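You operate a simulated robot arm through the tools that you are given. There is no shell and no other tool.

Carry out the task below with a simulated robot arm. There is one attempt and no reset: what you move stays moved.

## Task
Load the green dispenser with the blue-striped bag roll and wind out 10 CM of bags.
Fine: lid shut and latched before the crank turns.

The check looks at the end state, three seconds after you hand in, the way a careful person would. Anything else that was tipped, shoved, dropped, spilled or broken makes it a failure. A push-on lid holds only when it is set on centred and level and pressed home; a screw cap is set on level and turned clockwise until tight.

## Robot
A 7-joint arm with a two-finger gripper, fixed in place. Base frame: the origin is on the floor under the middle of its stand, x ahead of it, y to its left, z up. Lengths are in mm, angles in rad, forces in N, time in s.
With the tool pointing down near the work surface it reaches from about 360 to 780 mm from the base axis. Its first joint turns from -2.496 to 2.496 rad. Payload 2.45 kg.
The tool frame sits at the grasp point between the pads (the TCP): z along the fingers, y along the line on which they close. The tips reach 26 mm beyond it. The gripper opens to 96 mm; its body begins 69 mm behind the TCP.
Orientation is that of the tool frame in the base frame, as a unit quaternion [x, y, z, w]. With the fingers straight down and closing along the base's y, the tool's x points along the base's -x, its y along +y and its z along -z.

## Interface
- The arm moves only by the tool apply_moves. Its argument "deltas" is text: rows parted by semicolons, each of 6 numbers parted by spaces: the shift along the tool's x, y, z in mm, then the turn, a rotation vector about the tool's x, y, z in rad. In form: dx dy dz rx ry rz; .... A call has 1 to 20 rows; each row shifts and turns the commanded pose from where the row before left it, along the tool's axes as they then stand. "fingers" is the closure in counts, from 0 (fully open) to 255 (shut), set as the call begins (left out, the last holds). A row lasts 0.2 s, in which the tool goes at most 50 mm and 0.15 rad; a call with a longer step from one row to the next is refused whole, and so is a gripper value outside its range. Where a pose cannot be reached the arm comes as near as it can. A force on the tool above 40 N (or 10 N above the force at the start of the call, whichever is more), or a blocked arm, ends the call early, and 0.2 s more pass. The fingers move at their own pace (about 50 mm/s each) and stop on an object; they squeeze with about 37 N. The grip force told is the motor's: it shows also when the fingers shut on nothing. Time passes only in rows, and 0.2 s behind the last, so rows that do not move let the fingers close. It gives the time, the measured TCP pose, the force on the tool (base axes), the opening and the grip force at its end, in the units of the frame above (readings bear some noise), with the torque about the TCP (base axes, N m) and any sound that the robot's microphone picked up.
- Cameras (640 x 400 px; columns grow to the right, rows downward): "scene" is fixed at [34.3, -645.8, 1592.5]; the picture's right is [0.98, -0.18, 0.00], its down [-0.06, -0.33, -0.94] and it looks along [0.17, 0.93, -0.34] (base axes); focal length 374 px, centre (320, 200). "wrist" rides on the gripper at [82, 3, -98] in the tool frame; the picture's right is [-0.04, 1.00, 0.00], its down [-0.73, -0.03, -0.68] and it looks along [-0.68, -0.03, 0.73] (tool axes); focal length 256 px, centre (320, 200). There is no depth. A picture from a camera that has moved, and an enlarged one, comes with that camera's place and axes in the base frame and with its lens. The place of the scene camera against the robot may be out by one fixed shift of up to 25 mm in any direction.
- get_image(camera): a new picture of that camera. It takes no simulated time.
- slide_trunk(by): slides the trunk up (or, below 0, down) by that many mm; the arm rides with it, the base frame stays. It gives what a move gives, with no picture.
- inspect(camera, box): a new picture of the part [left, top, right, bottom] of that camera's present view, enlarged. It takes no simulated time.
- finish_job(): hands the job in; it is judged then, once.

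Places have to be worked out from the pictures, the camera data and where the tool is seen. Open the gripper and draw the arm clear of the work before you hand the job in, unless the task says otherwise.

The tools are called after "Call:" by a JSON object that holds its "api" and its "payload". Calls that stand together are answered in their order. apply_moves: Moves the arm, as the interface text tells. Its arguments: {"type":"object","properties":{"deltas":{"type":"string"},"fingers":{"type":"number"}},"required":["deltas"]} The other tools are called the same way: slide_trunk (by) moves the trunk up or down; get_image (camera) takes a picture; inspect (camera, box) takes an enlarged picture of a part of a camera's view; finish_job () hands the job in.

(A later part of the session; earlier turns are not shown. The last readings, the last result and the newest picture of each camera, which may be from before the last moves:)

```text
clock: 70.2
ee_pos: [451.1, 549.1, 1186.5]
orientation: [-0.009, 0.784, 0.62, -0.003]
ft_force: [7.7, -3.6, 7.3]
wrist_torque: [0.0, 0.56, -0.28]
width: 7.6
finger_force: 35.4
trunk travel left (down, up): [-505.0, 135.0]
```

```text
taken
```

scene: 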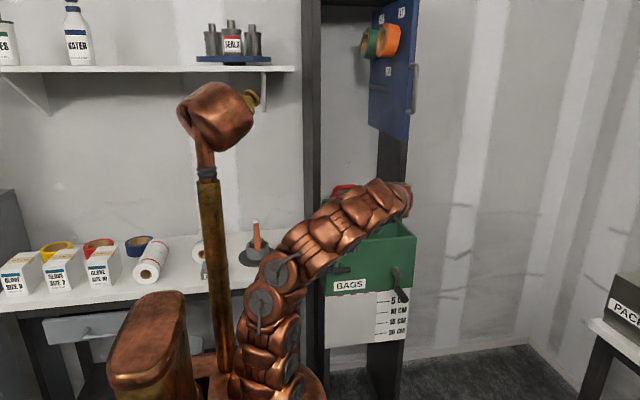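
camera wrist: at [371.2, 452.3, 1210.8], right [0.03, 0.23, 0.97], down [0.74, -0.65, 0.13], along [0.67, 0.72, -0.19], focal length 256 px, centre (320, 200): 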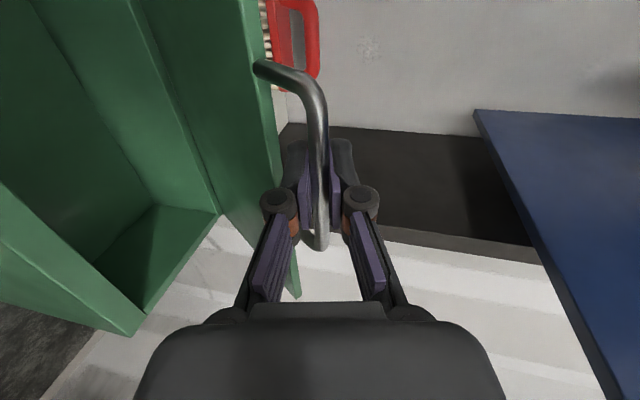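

The lid is at about 57° with small forces and the arm still has slack. I'll continue toward vertical.

Call:
{"api": "apply_moves", "payload": {"deltas": "-0.6 13.9 14.6 0.02 0 0; 0 12.7 15.7 0.02 0 0; 0 11.4 16.6 0.02 0 0; 0 0 0 0 0 0"}}

Call:
{"api": "get_image", "payload": {"camera": "wrist"}}

```text
clock: 71.2
ee_pos: [451.3, 603.8, 1211.9]
orientation: [-0.009, 0.802, 0.597, -0.002]
ft_force: [13.8, -5.4, 16.9]
wrist_torque: [0.01, 0.51, -0.68]
width: 7.6
finger_force: 35.8
trunk travel left (down, up): [-505.0, 135.0]
```

```text
taken
camera wrist: at [370.7, 508.3, 1242.6], right [0.03, 0.29, 0.96], down [0.74, -0.65, 0.17], along [0.67, 0.71, -0.23], focal length 256 px, centre (320, 200)
```

wrist: 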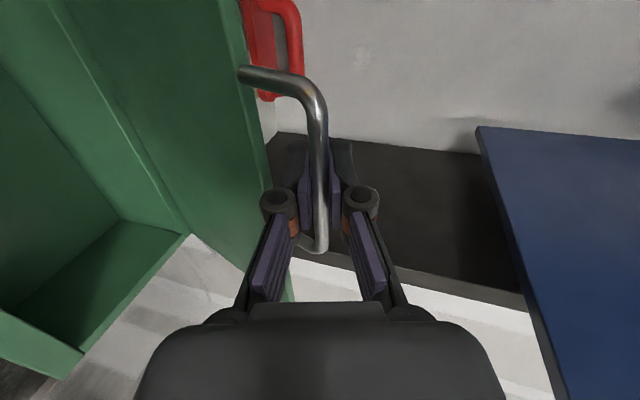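

The lid is at about 74°. I'll correct slightly outward and go on in small steps.

Call:
{"api": "apply_moves", "payload": {"deltas": "-1.2 1.3 0 0 0 0; 0 10.2 17.8 0.02 0 0; 0 8.8 18.5 0.02 0 0; 0 0 0 0 0 0"}}

Call:
{"api": "get_image", "payload": {"camera": "wrist"}}

Call:
{"api": "inspect", "payload": {"camera": "scene", "box": [310, 140, 430, 260]}}

```text
clock: 72.2
ee_pos: [452.2, 643.6, 1220.9]
orientation: [-0.009, 0.813, 0.582, -0.002]
ft_force: [16.1, -2.2, 26.8]
wrist_torque: [-0.02, 0.51, -0.76]
width: 7.8
finger_force: 35.2
trunk travel left (down, up): [-505.0, 135.0]
```

```text
taken
camera wrist: at [370.3, 550.0, 1255.0], right [0.03, 0.32, 0.95], down [0.74, -0.64, 0.2], along [0.67, 0.7, -0.26], focal length 256 px, centre (320, 200)
```

wrist: 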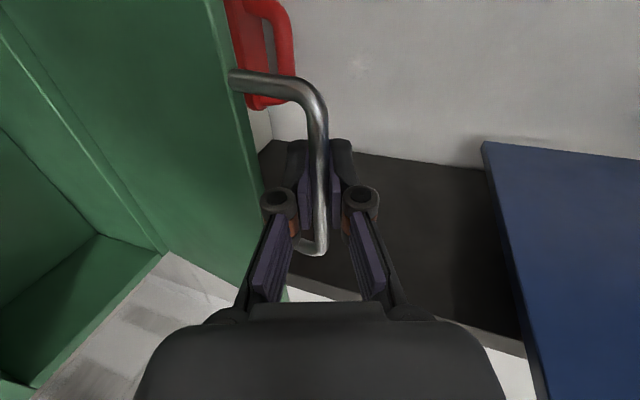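

```text
3.33 times, centred on (370, 200) of scene
camera zoom: at [34.3, -645.8, 1592.5], right [0.98, -0.18, 0.0], down [-0.06, -0.33, -0.94], along [0.17, 0.93, -0.34], focal length 1247 px, centre (153, 200)
```

zoom: 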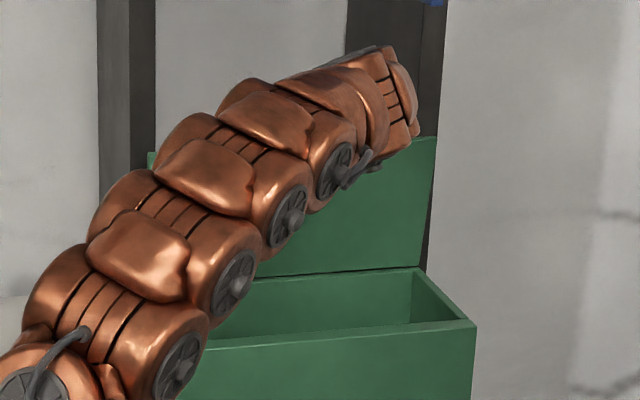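

The lid is at about 85°, and the outward pull suggests a slightly larger radius. I'll ease up about 2 mm and go past vertical.

Call:
{"api": "apply_moves", "payload": {"deltas": "-1.4 2.1 -0.7 0 0 0; 0 7.2 19.3 0.02 0 0; 0 0 0 0 0 0"}}

Call:
{"api": "apply_moves", "payload": {"deltas": "0 6.0 19.6 0.02 0 0; 0 0 0 0 0 0"}}

Call:
{"api": "get_image", "payload": {"camera": "wrist"}}

```text
clock: 73.0
ee_pos: [449.6, 665.1, 1222.2]
orientation: [-0.01, 0.82, 0.572, -0.004]
ft_force: [12.1, -0.1, 25.7]
wrist_torque: [-0.02, 0.84, 0.09]
width: 7.6
finger_force: 35.3
trunk travel left (down, up): [-505.0, 135.0]
```

```text
clock: 73.6
ee_pos: [451.0, 683.4, 1219.7]
orientation: [-0.01, 0.827, 0.563, -0.004]
ft_force: [2.1, -23.1, 9.5]
wrist_torque: [0.01, 0.65, -0.34]
width: 7.3
finger_force: 35.4
trunk travel left (down, up): [-505.0, 135.0]
```

```text
taken
camera wrist: at [369.8, 591.5, 1258.1], right [0.03, 0.37, 0.93], down [0.74, -0.63, 0.23], along [0.67, 0.69, -0.29], focal length 256 px, centre (320, 200)
```

wrist: 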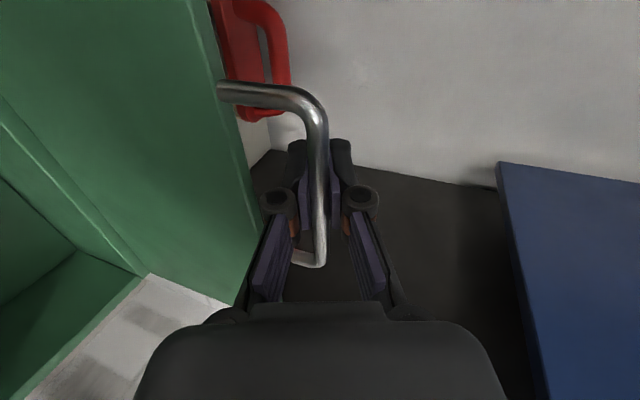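

The lid is about 6° past vertical and I feel a stop (-23 N in y). I'll ease back slightly, loosen the grip a little, and see whether the lid stays.

Call:
{"api": "apply_moves", "payload": {"deltas": "0 -0.6 -1.2 0 0 0; 0 0 0 0 0 0"}}

Call:
{"api": "apply_moves", "payload": {"deltas": "0 0 0 0 0 0; 0 0 0 0 0 0; 0 0 0 0 0 0", "fingers": 205}}

Call:
{"api": "get_image", "payload": {"camera": "wrist"}}

Call:
{"api": "inspect", "payload": {"camera": "scene", "box": [310, 140, 430, 260]}}

```text
clock: 74.2
ee_pos: [450.4, 684.1, 1219.3]
orientation: [-0.009, 0.826, 0.563, -0.003]
ft_force: [5.7, -12.8, 4.9]
wrist_torque: [-0.01, 0.62, -0.47]
width: 7.3
finger_force: 34.9
trunk travel left (down, up): [-505.0, 135.0]
```

```text
clock: 75.0
ee_pos: [449.5, 685.0, 1217.9]
orientation: [-0.012, 0.826, 0.564, -0.004]
ft_force: [-1.0, 0.4, 0.0]
wrist_torque: [-0.02, 0.0, -0.01]
width: 19.2
finger_force: 0.0
trunk travel left (down, up): [-505.0, 135.0]
```

```text
taken
camera wrist: at [369.0, 592.8, 1257.9], right [0.03, 0.37, 0.93], down [0.75, -0.63, 0.23], along [0.67, 0.69, -0.29], focal length 256 px, centre (320, 200)
```

wrist: 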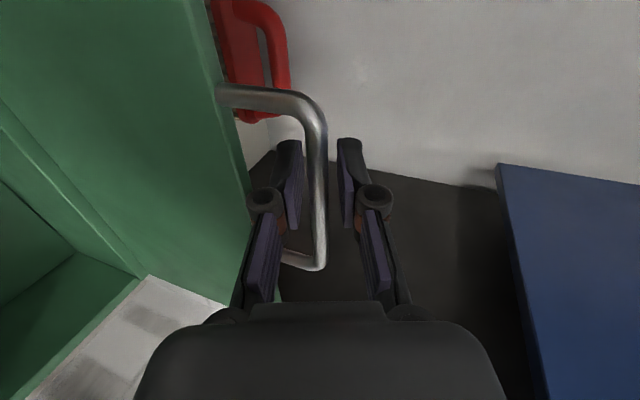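

```text
3.33 times, centred on (370, 200) of scene
camera zoom: at [34.3, -645.8, 1592.5], right [0.98, -0.18, 0.0], down [-0.06, -0.33, -0.94], along [0.17, 0.93, -0.34], focal length 1247 px, centre (153, 200)
```

zoom: 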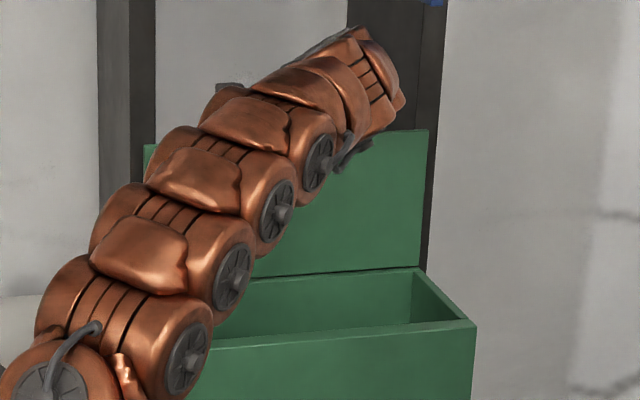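

The readings dropped to zero and the lid stays open by itself. I'll withdraw along the finger direction so the bar isn't dragged.

Call:
{"api": "apply_moves", "payload": {"deltas": "0 0 -10 0 0 0; 0 0 -15 0 0 0; 0 0 -20 0 0 0; 0 0 -30 0 0 0; 0 0 0 0 0 0"}}

Call:
{"api": "get_image", "payload": {"camera": "wrist"}}

Call:
{"api": "get_image", "payload": {"camera": "scene"}}

```text
clock: 76.2
ee_pos: [451.2, 614.5, 1247.8]
orientation: [-0.009, 0.826, 0.563, -0.003]
ft_force: [0.7, -0.4, -0.1]
wrist_torque: [-0.02, 0.0, -0.04]
width: 18.7
finger_force: 0.0
trunk travel left (down, up): [-505.0, 135.0]
```

```text
taken
camera wrist: at [370.3, 522.4, 1285.6], right [0.03, 0.37, 0.93], down [0.74, -0.63, 0.23], along [0.67, 0.69, -0.29], focal length 256 px, centre (320, 200)
```

wrist: 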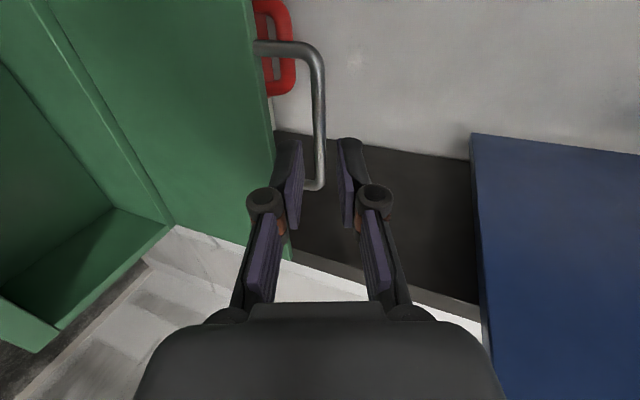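

```text
taken
```

scene: 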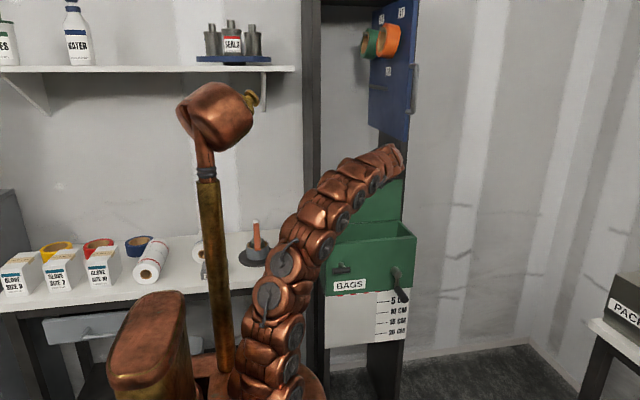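

The lid stays open. I'll pull back, turn the tool to point down with the camera facing +y, and look into the box.

Call:
{"api": "apply_moves", "payload": {"deltas": "0 -13.4 -34 0 0 0; 0 -13.4 -34 0 0 0; 0 -13.4 -34 0 0 0; 0 -13.4 -34 0 0 0; 0 -13.4 -34 0 0 0; 0 0 0 0.149 0 0; 0 0 0 0.149 0 0; 0 0 0 0.149 0 0; 0 0 0 0.149 0 0; 0 0 0 0.149 0 0; 0 0 0 0.149 0 0; 0 0 0 0.149 0 0; 0 0 0 0.149 0 0", "fingers": 0}}

Call:
{"api": "apply_moves", "payload": {"deltas": "0 0 0 0 0 -0.143; 0 0 0 0 0 -0.143; 0 0 0 0 0 -0.143; 0 0 0 0 0 -0.143; 0 0 0 0 0 -0.143; 0 0 0 0 0 -0.143; 0 0 0 0 0 -0.143; 0 0 0 0 0 -0.143; 0 0 0 0 0 -0.143; 0 0 0 0 0 -0.143; 0 0 0 0 0 -0.143; 0 0 0 0 0 0"}}

Call:
{"api": "get_image", "payload": {"camera": "wrist"}}

Call:
{"api": "get_image", "payload": {"camera": "scene"}}

```text
clock: 79.0
ee_pos: [440.9, 432.5, 1227.6]
orientation: [-0.01, 0.985, 0.175, 0.002]
ft_force: [0.0, -0.3, 0.1]
wrist_torque: [0.01, 0.01, -0.01]
width: 95.8
finger_force: 0.0
out of reach, approached as far as the arm can: row 11, 12, 13
trunk travel left (down, up): [-505.0, 135.0]
```

```text
clock: 81.6
ee_pos: [442.1, 432.2, 1229.0]
orientation: [0.704, -0.688, -0.123, -0.126]
ft_force: [-0.1, -1.1, 0.1]
wrist_torque: [-0.03, 0.01, 0.0]
width: 95.7
finger_force: 0.0
trunk travel left (down, up): [-505.0, 135.0]
```

```text
taken
camera wrist: at [440.4, 321.4, 1292.1], right [-1.0, 0.01, 0.01], down [0.01, 0.45, 0.89], along [0.01, 0.89, -0.45], focal length 256 px, centre (320, 200)
```

wrist: 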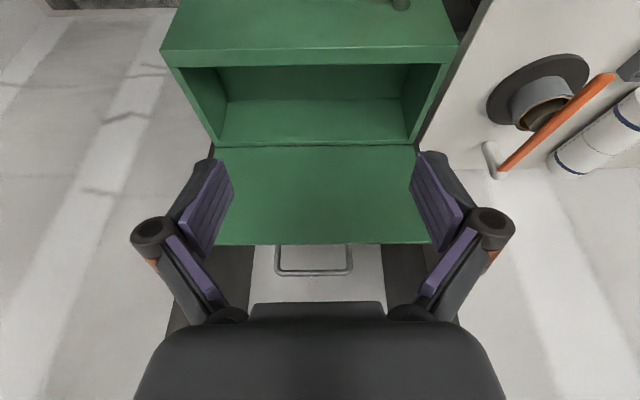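

```text
taken
```

scene: 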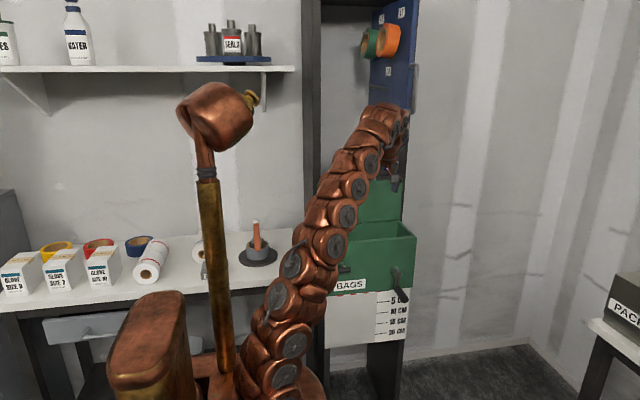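

I can see into the open box, so I'll zoom in on the interior.

Call:
{"api": "inspect", "payload": {"camera": "wrist", "box": [150, 0, 480, 160]}}

Call:
{"api": "inspect", "payload": {"camera": "wrist", "box": [200, 60, 440, 150]}}

Call:
{"api": "inspect", "payload": {"camera": "scene", "box": [320, 200, 430, 280]}}

```text
1.94 times, centred on (315, 80) of wrist
camera zoom: at [440.4, 321.4, 1292.1], right [-1.0, 0.01, 0.01], down [0.01, 0.45, 0.89], along [0.01, 0.89, -0.45], focal length 496 px, centre (330, 433)
```

zoom: 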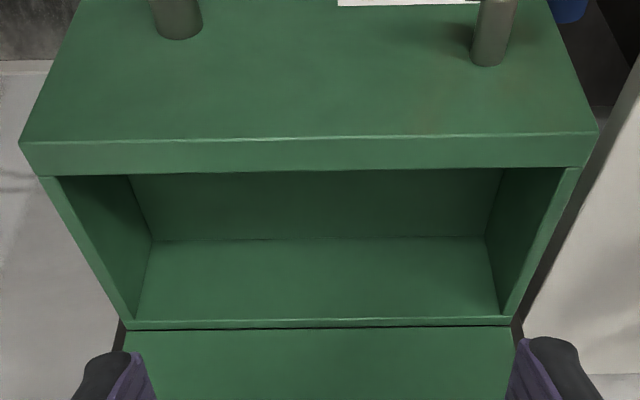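

```text
2.67 times, centred on (320, 105) of wrist
camera zoom: at [440.4, 321.4, 1292.1], right [-1.0, 0.01, 0.01], down [0.01, 0.45, 0.89], along [0.01, 0.89, -0.45], focal length 683 px, centre (320, 453)
```

zoom: 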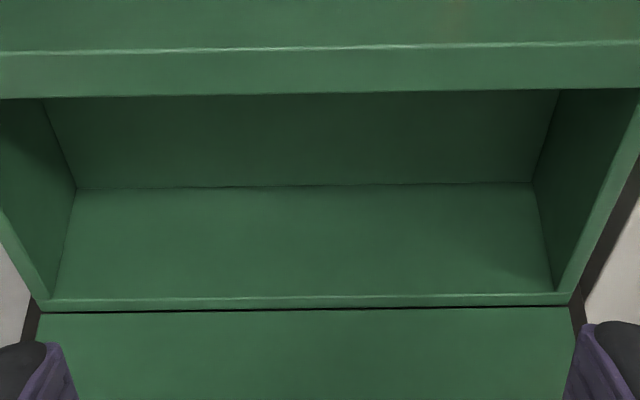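

```text
5.00 times, centred on (375, 240) of scene
camera zoom: at [34.3, -645.8, 1592.5], right [0.98, -0.18, 0.0], down [-0.06, -0.33, -0.94], along [0.17, 0.93, -0.34], focal length 1871 px, centre (45, 0)
```

zoom: 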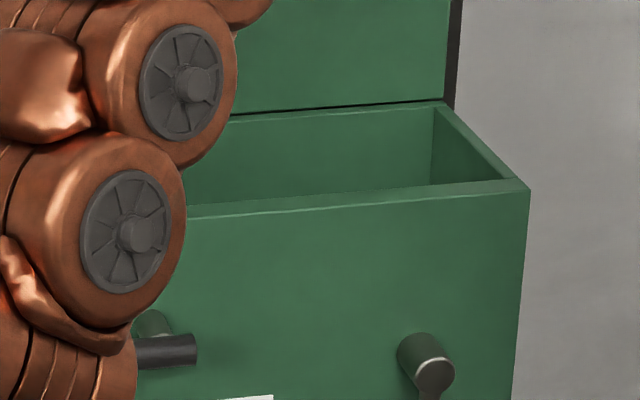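

The dispenser is an empty trough about 88 mm deep with its floor near z≈928, so the roll just needs to lie inside along x. Next I need a good map of the bench, so I'll shift left and yaw the camera toward the roll, staying short of the mast.

Call:
{"api": "apply_moves", "payload": {"deltas": "7.3 28.2 9.9 -0.0416 -0.001 -0.1126; 4.1 28.4 11 -0.0416 -0.001 -0.1126; 0.9 28.1 12.2 -0.0416 -0.001 -0.1126; -2.2 27.6 13.4 -0.0416 -0.001 -0.1126; -5.3 26.6 14.5 -0.0416 -0.001 -0.1126; 0 0 0 0 0 0"}}

Call:
{"api": "get_image", "payload": {"camera": "wrist"}}

Call:
{"api": "get_image", "payload": {"camera": "scene"}}

```text
clock: 83.0
ee_pos: [301.5, 412.0, 1168.9]
orientation: [0.876, -0.449, -0.156, -0.083]
ft_force: [1.0, 0.4, -0.2]
wrist_torque: [0.05, 0.02, -0.03]
width: 95.9
finger_force: 0.1
trunk travel left (down, up): [-505.0, 135.0]
```

```text
taken
camera wrist: at [362.6, 320.1, 1232.5], right [-0.83, -0.55, 0.01], down [-0.25, 0.38, 0.89], along [-0.49, 0.74, -0.45], focal length 256 px, centre (320, 200)
```

wrist: 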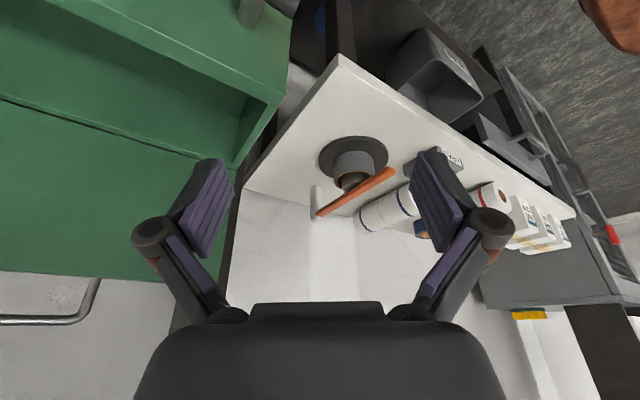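

```text
taken
```

scene: 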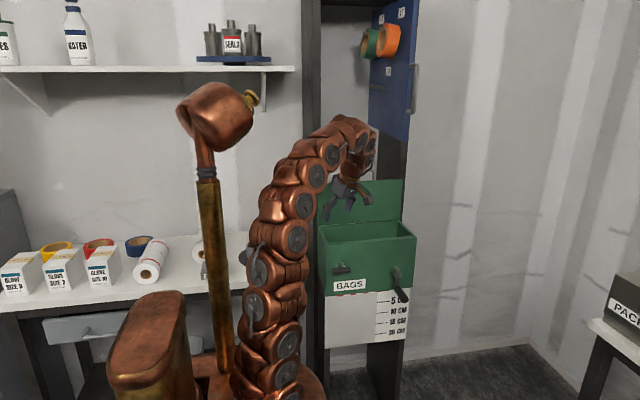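

The finger partly hides the roll. I'll zoom in to see what's visible of the roll, the disk and the dial box.

Call:
{"api": "inspect", "payload": {"camera": "wrist", "box": [230, 40, 590, 270]}}

Call:
{"api": "inspect", "payload": {"camera": "scene", "box": [180, 220, 310, 300]}}

```text
1.74 times, centred on (410, 155) of wrist
camera zoom: at [362.6, 320.1, 1232.5], right [-0.83, -0.55, 0.01], down [-0.25, 0.38, 0.89], along [-0.49, 0.74, -0.45], focal length 445 px, centre (164, 278)
```

zoom: 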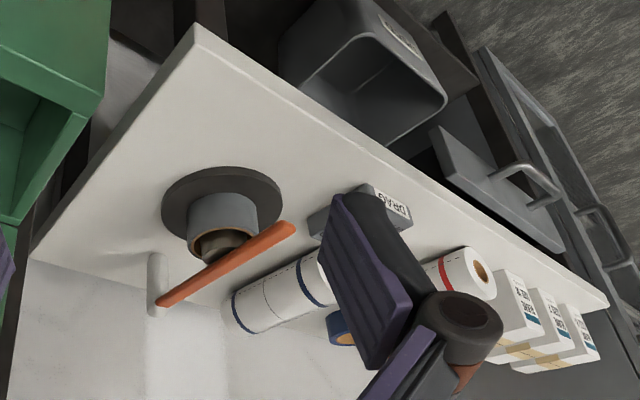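

```text
4.92 times, centred on (245, 260) of scene
camera zoom: at [34.3, -645.8, 1592.5], right [0.98, -0.18, 0.0], down [-0.06, -0.33, -0.94], along [0.17, 0.93, -0.34], focal length 1842 px, centre (689, -95)
```

zoom: 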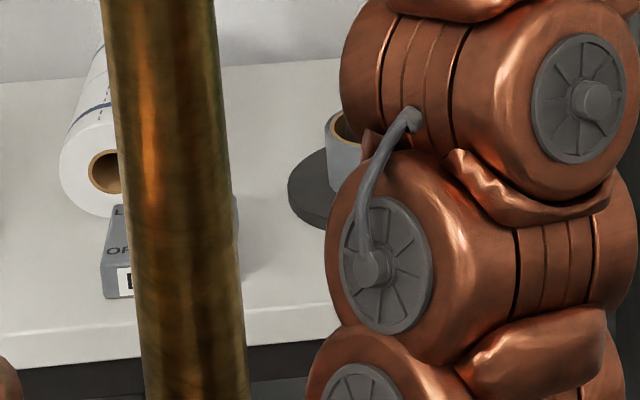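

I estimate the bench top at z≈910, with the roll about 70 mm across and 200 mm long, running from (-151, 644) to about (-140, 842). Before swinging left I want the arm base and mast positions more exactly, so I'll zoom in there.

Call:
{"api": "inspect", "payload": {"camera": "scene", "box": [90, 300, 340, 400]}}

Call:
{"api": "inspect", "payload": {"camera": "wrist", "box": [540, 0, 640, 80]}}

```text
2.56 times, centred on (215, 350) of scene
camera zoom: at [34.3, -645.8, 1592.5], right [0.98, -0.18, 0.0], down [-0.06, -0.33, -0.94], along [0.17, 0.93, -0.34], focal length 958 px, centre (589, -184)
```

zoom: 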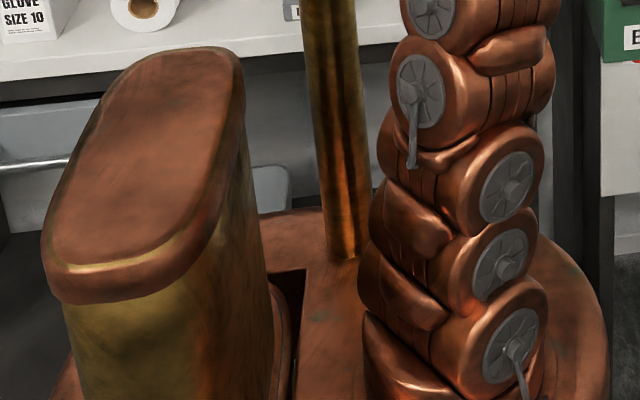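

```text
5.00 times, centred on (590, 40) of wrist
camera zoom: at [362.6, 320.1, 1232.5], right [-0.83, -0.55, 0.01], down [-0.25, 0.38, 0.89], along [-0.49, 0.74, -0.45], focal length 1280 px, centre (-1030, 1000)
```

zoom: 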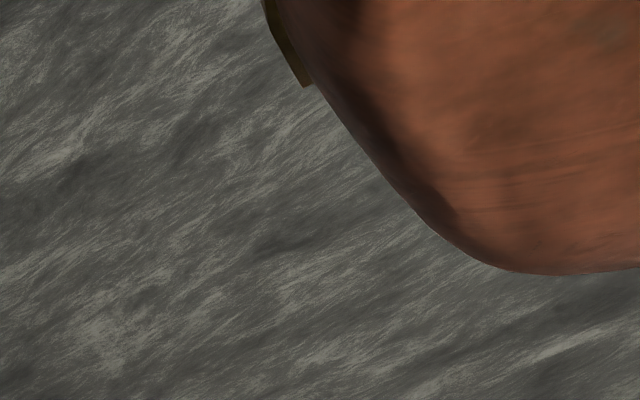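

From this I place the arm axis near (45, 0) and the mast (radius about 22 mm) near (-55, 193), so for the roll the wrist needs to stay on the right side of it. First I'll lower the tool here and make it vertical with heading π/2.

Call:
{"api": "apply_moves", "payload": {"deltas": "8.7 0 23.5 0 0.089 0; 6.6 0 24.1 0 0.089 0; 4.4 0 24.6 0 0.089 0; 2.2 0 24.9 0 0.089 0; 0 0 0 0 0 0.124; 0 0 0 0 0 0.124; 0 0 0 0 0 0.124; 0 0 0 0 0 0.124; 0 0 0 0 0 0.124; 0 0 0 0 0 0"}}

Call:
{"api": "get_image", "payload": {"camera": "wrist"}}

Call:
{"api": "get_image", "payload": {"camera": "scene"}}

```text
clock: 85.2
ee_pos: [302.2, 412.0, 1069.0]
orientation: [-0.707, 0.707, -0.001, 0.004]
ft_force: [0.5, -0.4, 0.9]
wrist_torque: [0.03, 0.03, 0.02]
width: 96.1
finger_force: 0.0
trunk travel left (down, up): [-505.0, 135.0]
```

```text
taken
camera wrist: at [298.2, 331.0, 1166.1], right [-1.0, 0.04, -0.01], down [0.02, 0.73, 0.68], along [0.03, 0.68, -0.73], focal length 256 px, centre (320, 200)
```

wrist: 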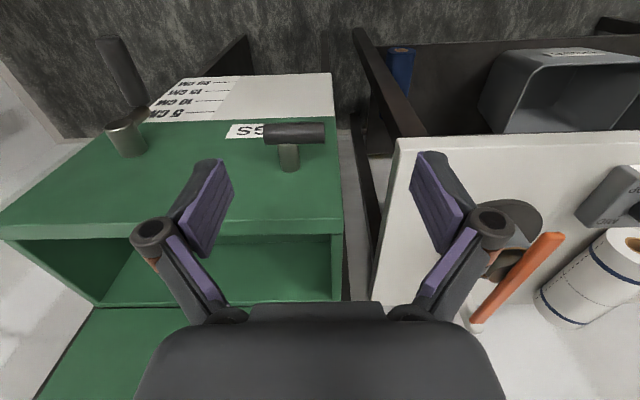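

```text
taken
```

scene: 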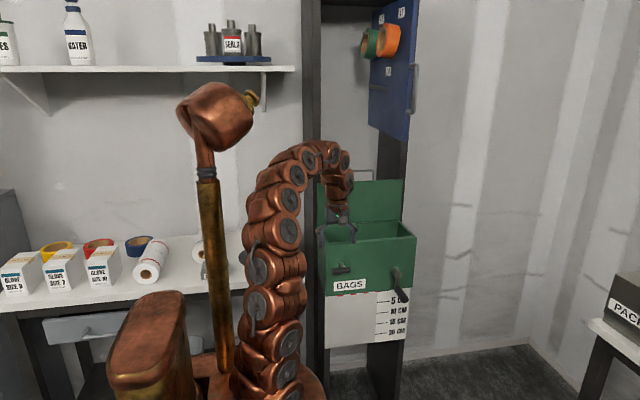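

The tool is now vertical at heading π/2, and the roll and dial box are in view at right. I'll zoom there to measure.

Call:
{"api": "inspect", "payload": {"camera": "wrist", "box": [470, 130, 640, 340]}}

Call:
{"api": "inspect", "payload": {"camera": "wrist", "box": [340, 110, 640, 340]}}

```text
1.90 times, centred on (555, 235) of wrist
camera zoom: at [298.2, 331.0, 1166.1], right [-1.0, 0.04, -0.01], down [0.02, 0.73, 0.68], along [0.03, 0.68, -0.73], focal length 488 px, centre (-128, 133)
```

zoom: 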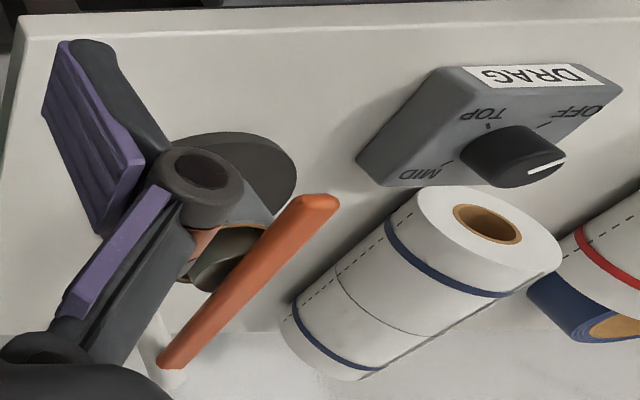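

```text
1.74 times, centred on (490, 225) of wrist
camera zoom: at [298.2, 331.0, 1166.1], right [-1.0, 0.04, -0.01], down [0.02, 0.73, 0.68], along [0.03, 0.68, -0.73], focal length 445 px, centre (24, 156)
```

zoom: 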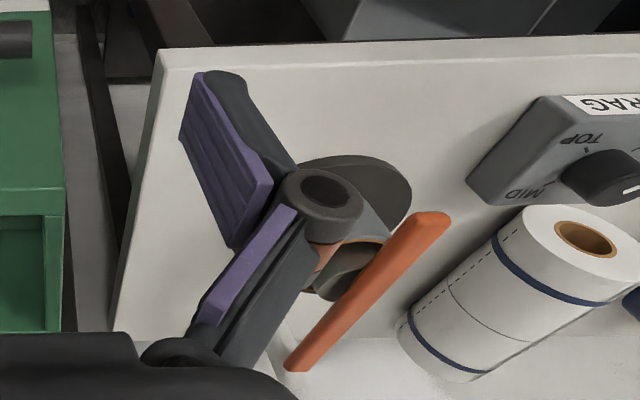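

The roll's axis runs from about (-153, 648) to (-162, 862) at z≈940, with a diameter of about 76 mm. I'll grasp nearer its close end. First I'll move at safe height over the bench to about (60, 540, 1090) and check the arm against the mast.

Call:
{"api": "apply_moves", "payload": {"deltas": "-18.3 34.6 -3 0 0 0; -18.3 34.6 -3 0 0 0; -18.3 34.6 -3 0 0 0; -18.3 34.6 -3 0 0 0; -18.3 34.6 -3 0 0 0; 0 0 0 0 0 0"}}

Call:
{"api": "get_image", "payload": {"camera": "scene"}}

Call:
{"api": "get_image", "payload": {"camera": "wrist"}}

```text
clock: 86.6
ee_pos: [128.7, 504.7, 1082.9]
orientation: [0.708, -0.706, 0.002, -0.003]
ft_force: [-0.6, 0.6, 0.4]
wrist_torque: [-0.02, -0.01, 0.01]
width: 95.9
finger_force: 0.0
trunk travel left (down, up): [-505.0, 135.0]
```

```text
taken
```

scene: 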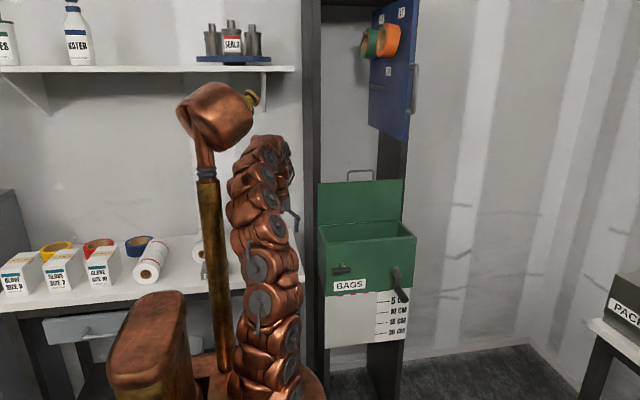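

```text
taken
camera wrist: at [124.0, 421.7, 1180.5], right [-1.0, 0.04, -0.01], down [0.02, 0.73, 0.68], along [0.03, 0.68, -0.73], focal length 256 px, centre (320, 200)
```

wrist: 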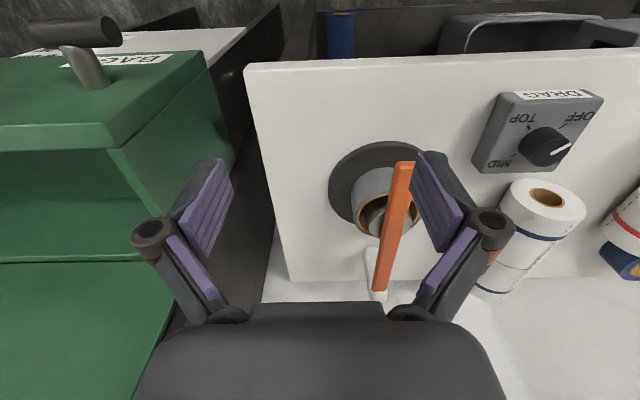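

The arm reached this point without touching the mast, and the roll's near end measures (-154, 651, 940). I'll go on left while tilting the tool about 0.4 rad, which keeps the wrist to the right of the fingertips.

Call:
{"api": "apply_moves", "payload": {"deltas": "-19 25.7 4.6 -0.08 0 0; -19 25.25 6.6 -0.08 0 0; -19 24.6 8.6 -0.08 0 0; -19 23.9 10.6 -0.08 0 0; -19 22.9 12.5 -0.08 0 0; 0 0 0 0 0 0"}}

Call:
{"api": "get_image", "payload": {"camera": "scene"}}

Call:
{"api": "get_image", "payload": {"camera": "wrist"}}

```text
clock: 88.0
ee_pos: [-0.8, 599.6, 1057.8]
orientation: [0.694, -0.693, -0.139, 0.138]
ft_force: [-0.1, 1.0, 0.8]
wrist_torque: [0.01, -0.01, 0.0]
width: 96.1
finger_force: 0.1
trunk travel left (down, up): [-505.0, 135.0]
```

```text
taken
```

scene: 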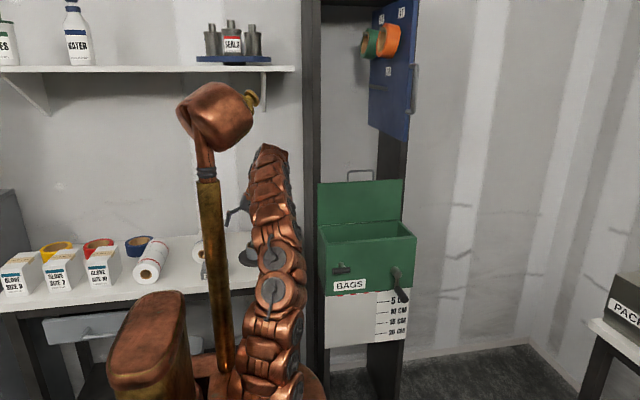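

```text
taken
camera wrist: at [34.3, 517.1, 1149.9], right [-0.92, 0.04, 0.38], down [0.29, 0.73, 0.62], along [-0.26, 0.68, -0.69], focal length 256 px, centre (320, 200)
```

wrist: 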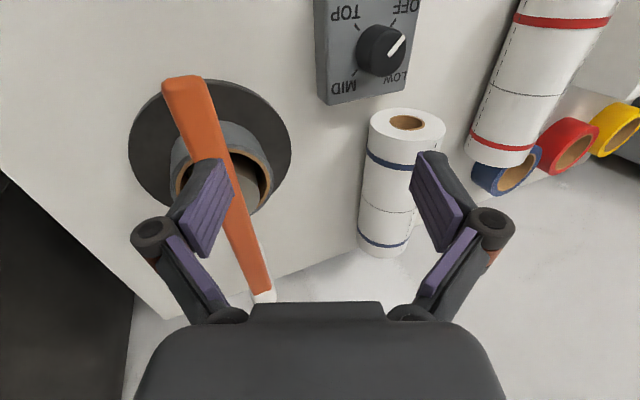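

The elbow has swung right and there's a clear gap to the mast. The roll measures from (-151, 649) to (-152, 863) at z≈941, with R≈39. I'll move to a pre-grasp above it at y=700.

Call:
{"api": "apply_moves", "payload": {"deltas": "-25.1 23.4 17.4 0 0 0; -25.1 23.4 17.4 0 0 0; -25.1 23.4 17.4 0 0 0; -25.1 23.4 17.4 0 0 0; 0 0 0 0 0 0"}}

Call:
{"api": "get_image", "payload": {"camera": "wrist"}}

Call:
{"api": "get_image", "payload": {"camera": "scene"}}

```text
clock: 89.2
ee_pos: [-109.7, 676.9, 1027.3]
orientation: [0.695, -0.693, -0.138, 0.137]
ft_force: [-0.4, -0.6, 0.7]
wrist_torque: [0.05, -0.16, 0.01]
width: 96.1
finger_force: 0.0
out of reach, approached as far as the arm can: row 4
trunk travel left (down, up): [-505.0, 135.0]
```

```text
taken
camera wrist: at [-75.4, 595.0, 1119.1], right [-0.92, 0.04, 0.38], down [0.28, 0.73, 0.62], along [-0.26, 0.68, -0.69], focal length 256 px, centre (320, 200)
```

wrist: 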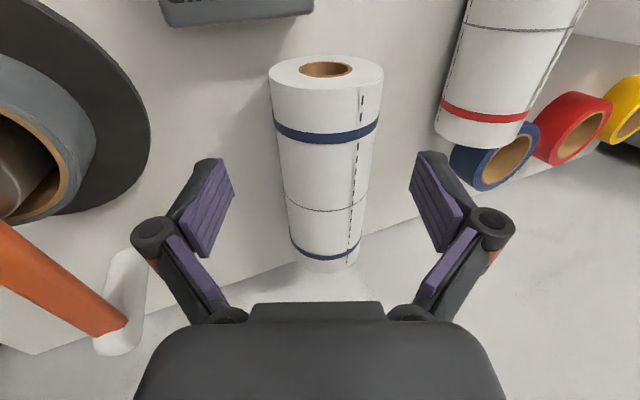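

```text
taken
```

scene: 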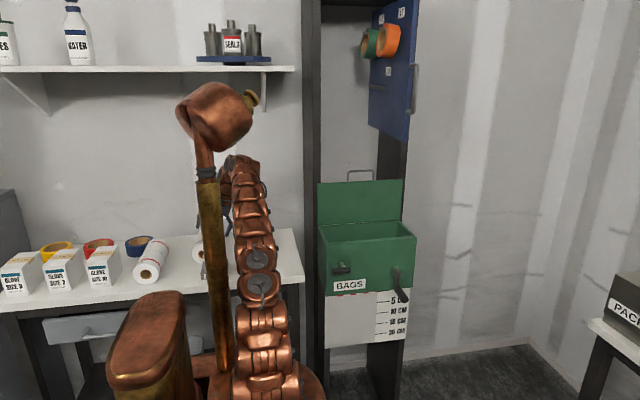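

The reach limit stopped the arm at y≈677, but the roll is nicely centred between the fingers. I'll pitch the fingers outward by 0.25 rad and tilt slightly more, which brings the wrist closer and clear of the mast, then move to the pre-grasp.

Call:
{"api": "apply_moves", "payload": {"deltas": "0 0 0 -0.065 0 0; 0 0 0 0 -0.125 0; 0 0 0 0 -0.125 0; -5.1 -0.6 10.7 0 0 0; -5.2 -0.7 10.7 0 0 0; 0 0 0 0 0 0"}}

Call:
{"api": "get_image", "payload": {"camera": "wrist"}}

Call:
{"api": "inspect", "payload": {"camera": "scene", "box": [170, 140, 330, 300]}}

```text
clock: 90.6
ee_pos: [-115.0, 692.5, 1010.2]
orientation: [-0.664, 0.702, 0.245, -0.073]
ft_force: [-0.2, 0.1, -0.8]
wrist_torque: [-0.04, -0.01, -0.06]
width: 96.2
finger_force: 0.1
trunk travel left (down, up): [-505.0, 135.0]
```

```text
taken
camera wrist: at [-85.1, 588.7, 1078.5], right [-0.89, 0.04, 0.45], down [0.4, 0.54, 0.74], along [-0.22, 0.84, -0.5], focal length 256 px, centre (320, 200)
```

wrist: 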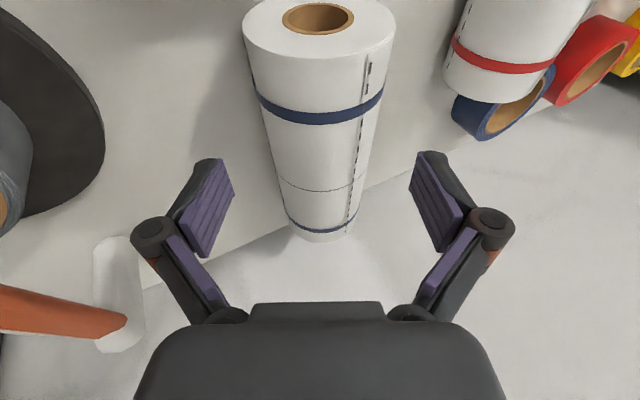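

```text
2.50 times, centred on (250, 220) of scene
camera zoom: at [34.3, -645.8, 1592.5], right [0.98, -0.18, 0.0], down [-0.06, -0.33, -0.94], along [0.17, 0.93, -0.34], focal length 936 px, centre (495, 150)
```

zoom: 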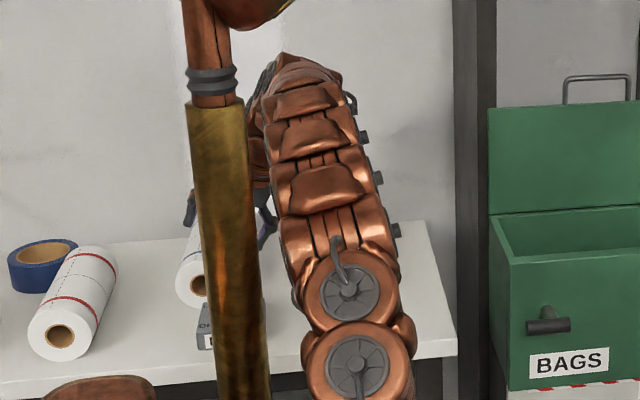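

The arm clears the mast and the roll is centred between the fingers within about 1 mm. I'll advance 45 mm along the finger direction and check.

Call:
{"api": "apply_moves", "payload": {"deltas": "0 0 15 0 0 0; 0 0 15 0 0 0; 0 0 15 0 0 0; 0 0 0 0 0 0"}}

Call:
{"api": "get_image", "payload": {"camera": "wrist"}}

```text
clock: 91.6
ee_pos: [-134.3, 703.5, 972.9]
orientation: [-0.664, 0.703, 0.246, -0.072]
ft_force: [-0.2, 0.3, -0.1]
wrist_torque: [0.01, -0.02, 0.0]
width: 95.7
finger_force: 0.0
trunk travel left (down, up): [-505.0, 135.0]
```

```text
taken
camera wrist: at [-104.1, 599.7, 1040.6], right [-0.89, 0.04, 0.45], down [0.4, 0.54, 0.74], along [-0.22, 0.84, -0.5], focal length 256 px, centre (320, 200)
```

wrist: 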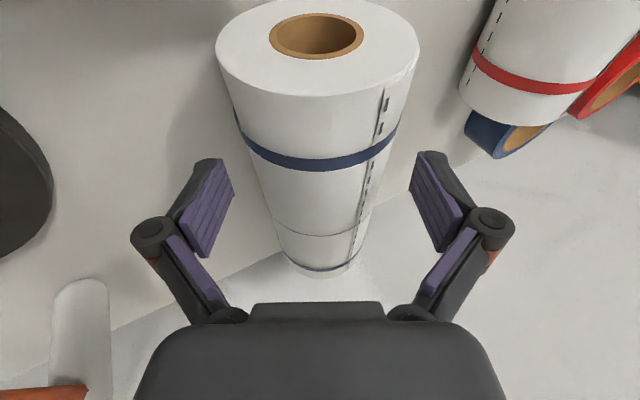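

The alignment still looks good (axis at x≈-151, z≈943, R≈40). I'll advance 17 mm more and close the gripper on the roll.

Call:
{"api": "apply_moves", "payload": {"deltas": "0 0 9 0 0 0; 0 0 8 0 0 0; 0 0 0 0 0 0"}}

Call:
{"api": "apply_moves", "payload": {"deltas": "0 0 0 0 0 0; 0 0 0 0 0 0; 0 0 0 0 0 0; 0 0 0 0 0 0", "fingers": 255}}

Call:
{"api": "get_image", "payload": {"camera": "wrist"}}

```text
clock: 92.4
ee_pos: [-141.6, 706.8, 957.0]
orientation: [-0.664, 0.702, 0.246, -0.074]
ft_force: [0.1, 0.3, 0.5]
wrist_torque: [-0.03, 0.02, -0.01]
width: 95.9
finger_force: 0.0
trunk travel left (down, up): [-505.0, 135.0]
```

```text
clock: 93.4
ee_pos: [-140.9, 707.5, 956.9]
orientation: [-0.664, 0.702, 0.246, -0.072]
ft_force: [0.7, 0.6, 0.6]
wrist_torque: [-0.33, 0.0, 0.01]
width: 78.9
finger_force: 36.6
trunk travel left (down, up): [-505.0, 135.0]
```

```text
taken
camera wrist: at [-111.1, 603.9, 1025.5], right [-0.89, 0.04, 0.45], down [0.4, 0.54, 0.74], along [-0.22, 0.84, -0.5], focal length 256 px, centre (320, 200)
```

wrist: 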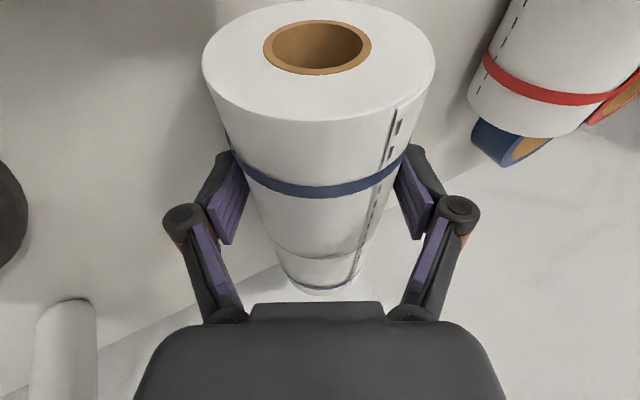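

The roll is gripped at 78.9 mm. I'll lift it straight up about 30 mm and look at the load and droop.

Call:
{"api": "apply_moves", "payload": {"deltas": "-2.2 4.4 -8.7 0 0 0; -2.2 4.4 -8.7 0 0 0; -2.2 4.4 -8.7 0 0 0; 0 0 0 0 0 0"}}

Call:
{"api": "get_image", "payload": {"camera": "wrist"}}

Call:
{"api": "get_image", "payload": {"camera": "scene"}}

```text
clock: 94.4
ee_pos: [-141.0, 707.7, 987.4]
orientation: [-0.663, 0.703, 0.246, -0.073]
ft_force: [0.0, 0.4, -2.7]
wrist_torque: [-0.12, -0.04, 0.03]
width: 78.8
finger_force: 36.9
trunk travel left (down, up): [-505.0, 135.0]
```

```text
taken
camera wrist: at [-110.9, 603.8, 1055.7], right [-0.89, 0.04, 0.45], down [0.4, 0.54, 0.74], along [-0.22, 0.84, -0.5], focal length 256 px, centre (320, 200)
```

wrist: 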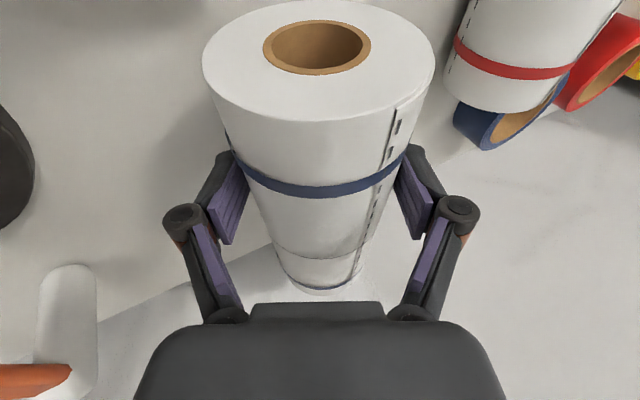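

```text
taken
```

scene: 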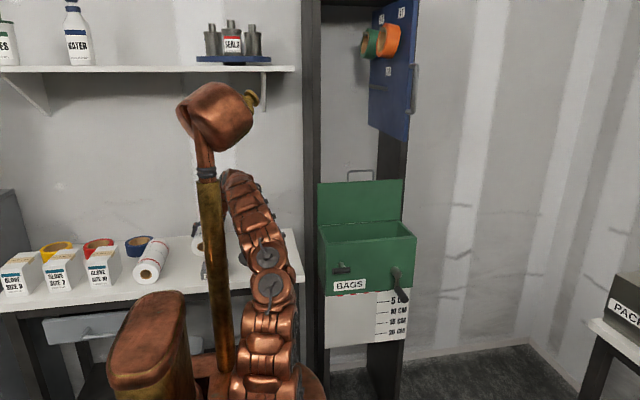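

The roll weighs about 270 g and hangs level. I'll lift it higher and bring it a bit toward the robot, so it clears the orange bar (top near z≈1005) before moving right.

Call:
{"api": "apply_moves", "payload": {"deltas": "9.7 7.9 -30.6 0 0 0; 9.7 7.9 -30.6 0 0 0; 9.7 7.9 -30.6 0 0 0; 9.7 7.9 -30.6 0 0 0; 0 0 0 0 0 0"}}

Call:
{"api": "get_image", "payload": {"camera": "wrist"}}

Call:
{"api": "get_image", "payload": {"camera": "scene"}}

```text
clock: 95.6
ee_pos: [-120.8, 640.0, 1098.8]
orientation: [-0.664, 0.702, 0.246, -0.072]
ft_force: [-0.3, -0.1, -2.8]
wrist_torque: [-0.11, -0.05, 0.01]
width: 78.7
finger_force: 36.9
trunk travel left (down, up): [-505.0, 135.0]
```

```text
taken
camera wrist: at [-91.1, 535.6, 1167.7], right [-0.89, 0.04, 0.45], down [0.4, 0.54, 0.74], along [-0.22, 0.84, -0.5], focal length 256 px, centre (320, 200)
```

wrist: 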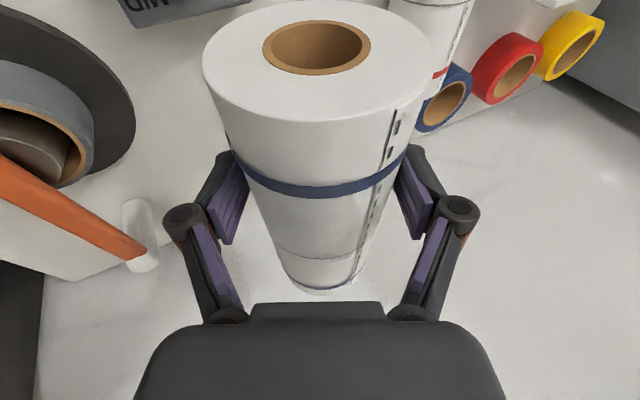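

```text
taken
```

scene: 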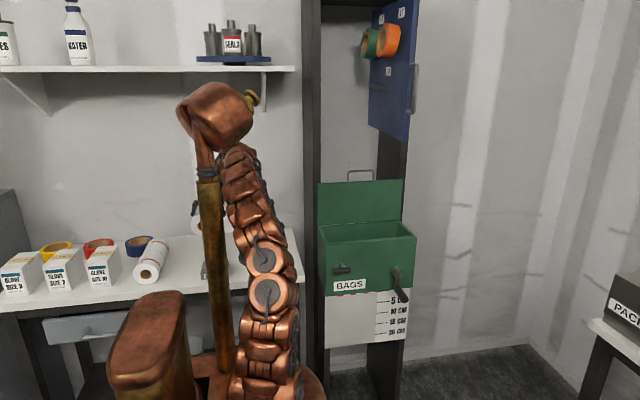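

The lift tracked well and the grip is steady. Next I'll move right at this height while turning the tilt back to level about the roll's own axis.

Call:
{"api": "apply_moves", "payload": {"deltas": "10.1 -35.8 -20.9 0.089 0 -0.0228; 10.9 -37.3 -17.7 0.089 0 -0.0228; 11.8 -38.5 -14.3 0.089 0 -0.0228; 12.7 -39.3 -10.8 0.089 0 -0.0228; 13.6 -39.8 -7.3 0.089 0 -0.0228; 0 0 0 0 0 0"}}

Call:
{"api": "get_image", "payload": {"camera": "wrist"}}

Call:
{"api": "get_image", "payload": {"camera": "scene"}}

```text
clock: 97.0
ee_pos: [95.1, 565.6, 1095.1]
orientation: [-0.692, 0.711, 0.092, 0.083]
ft_force: [0.4, 0.6, -3.6]
wrist_torque: [-0.15, 0.0, 0.02]
width: 78.8
finger_force: 37.3
trunk travel left (down, up): [-505.0, 135.0]
```

```text
taken
camera wrist: at [90.0, 461.7, 1170.6], right [-1.0, 0.06, 0.03], down [0.06, 0.54, 0.84], along [0.04, 0.84, -0.55], focal length 256 px, centre (320, 200)
```

wrist: 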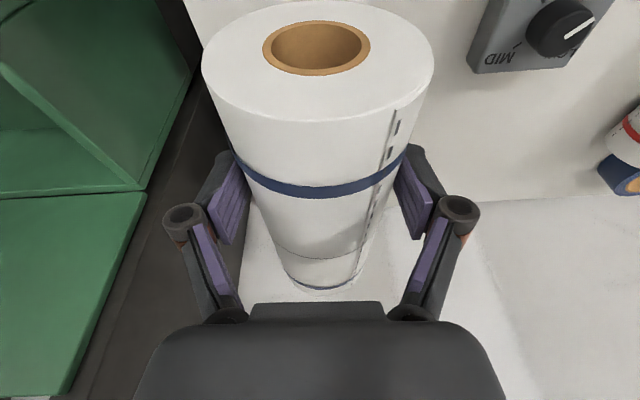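

```text
taken
```

scene: 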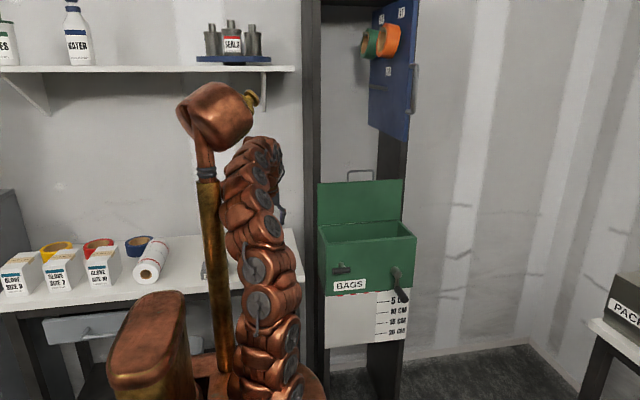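

The roll is level and clear of the bench items. I'll first draw it back toward the robot so its far end passes in front of the cabinet post, then rotate it to lie along x in front of the box.

Call:
{"api": "apply_moves", "payload": {"deltas": "31.2 -20.8 -9.3 0 0 0; 31.2 -20.8 -9.3 0 0 0; 31.2 -20.8 -9.3 0 0 0; 0 0 0 0 0 0"}}

Call:
{"api": "apply_moves", "payload": {"deltas": "-1.1 -14.6 0.3 0.0321 -0.0021 0.127; -2.9 -14.3 0.7 0.0321 -0.0021 0.127; -4.7 -13.8 1.2 0.0321 -0.0021 0.127; -6.4 -13.1 1.6 0.0321 -0.0021 0.127; -8 -12.1 2.0 0.0321 -0.0021 0.127; -9.5 -10.9 2.4 0.0321 -0.0021 0.127; 0 0 0 0 0 0"}}

Call:
{"api": "get_image", "payload": {"camera": "wrist"}}

Call:
{"api": "get_image", "payload": {"camera": "scene"}}

```text
clock: 98.0
ee_pos: [140.7, 465.6, 1107.5]
orientation: [0.704, -0.699, -0.089, -0.094]
ft_force: [0.1, -0.1, -3.0]
wrist_torque: [-0.1, 0.03, 0.0]
width: 78.6
finger_force: 36.8
trunk travel left (down, up): [-505.0, 135.0]
```

```text
clock: 99.6
ee_pos: [234.7, 473.4, 1095.9]
orientation: [-0.373, 0.92, 0.051, 0.112]
ft_force: [-0.8, -0.4, -1.9]
wrist_torque: [-0.08, 0.1, -0.02]
width: 78.8
finger_force: 37.1
trunk travel left (down, up): [-505.0, 135.0]
```

```text
taken
camera wrist: at [159.2, 402.6, 1171.3], right [-0.67, 0.74, 0.02], down [0.42, 0.35, 0.84], along [0.61, 0.57, -0.55], focal length 256 px, centre (320, 200)
```

wrist: 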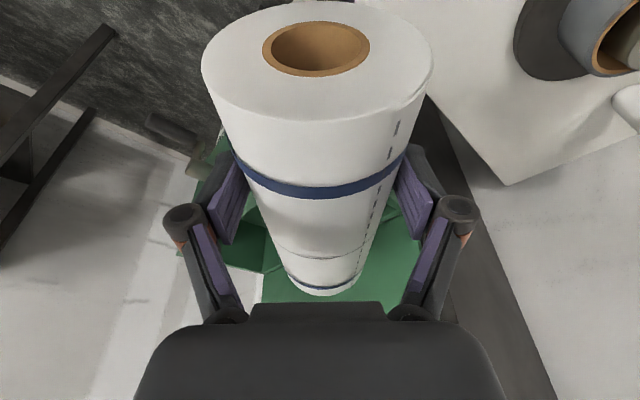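

```text
taken
```

scene: 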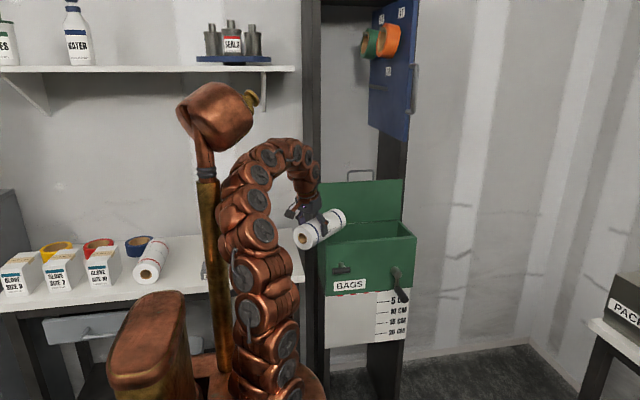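

The roll is halfway round and steady. I'll continue the rotation until it lies along x.

Call:
{"api": "apply_moves", "payload": {"deltas": "-10.8 -9.5 2.7 0.0318 0 0.1245; -11.9 -8 3.0 0.0318 0 0.1245; -12.8 -6.3 3.3 0.0318 0 0.1245; -13.5 -4.6 3.4 0.0318 0 0.1245; -14 -2.7 3.6 0.0318 0 0.1245; -14.1 -0.8 3.6 0.0318 0 0.1245; 0 0 0 0 0 0"}}

Call:
{"api": "get_image", "payload": {"camera": "wrist"}}

Call:
{"api": "get_image", "payload": {"camera": "scene"}}

```text
clock: 101.2
ee_pos: [316.1, 482.1, 1103.1]
orientation: [-0.007, 0.992, 0.009, 0.128]
ft_force: [-0.2, -0.1, -2.7]
wrist_torque: [-0.01, 0.14, 0.06]
width: 78.9
finger_force: 36.6
trunk travel left (down, up): [-505.0, 135.0]
```

```text
taken
camera wrist: at [212.4, 482.0, 1178.5], right [0.02, 1.0, 0.03], down [0.54, -0.03, 0.84], along [0.84, -0.01, -0.54], focal length 256 px, centre (320, 200)
```

wrist: 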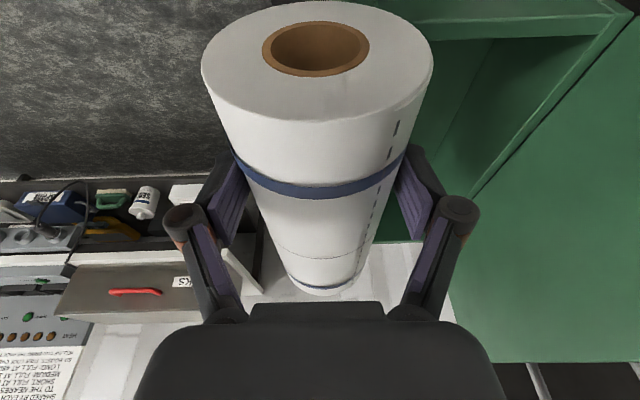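

```text
taken
```

scene: 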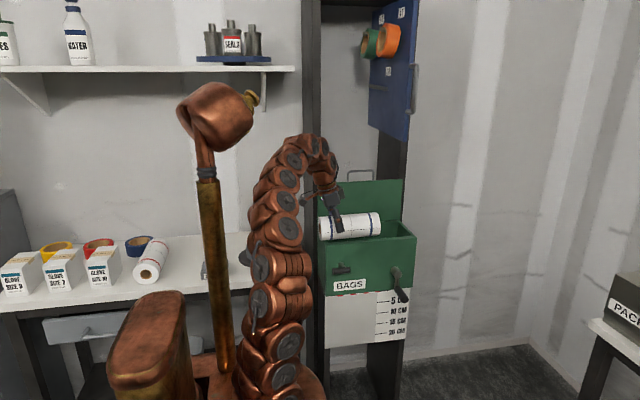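

The roll now lies along x, in front of the open box. I'll zoom in to measure the trough's front and back edges before moving over it.

Call:
{"api": "inspect", "payload": {"camera": "wrist", "box": [360, 0, 640, 260]}}

Call:
{"api": "inspect", "payload": {"camera": "scene", "box": [310, 180, 430, 290]}}

```text
1.54 times, centred on (500, 130) of wrist
camera zoom: at [212.4, 482.0, 1178.5], right [0.02, 1.0, 0.03], down [0.54, -0.03, 0.84], along [0.84, -0.01, -0.54], focal length 394 px, centre (43, 308)
```

zoom: 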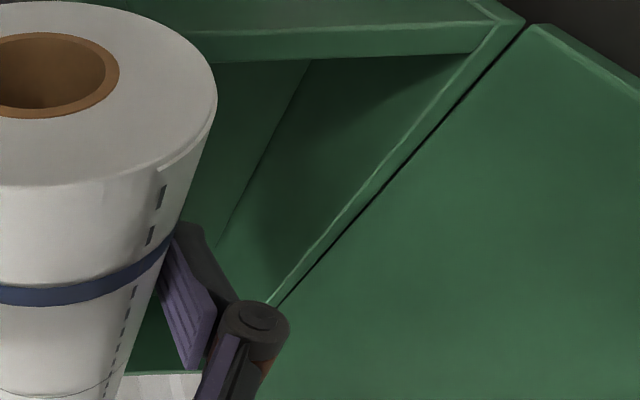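

```text
3.64 times, centred on (370, 235) of scene
camera zoom: at [34.3, -645.8, 1592.5], right [0.98, -0.18, 0.0], down [-0.06, -0.33, -0.94], along [0.17, 0.93, -0.34], focal length 1361 px, centre (138, 73)
```

zoom: 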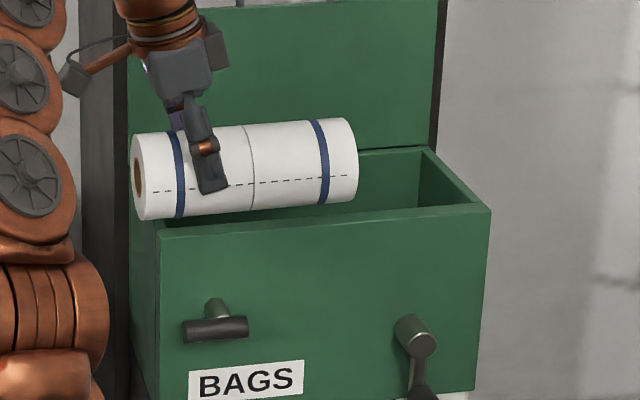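

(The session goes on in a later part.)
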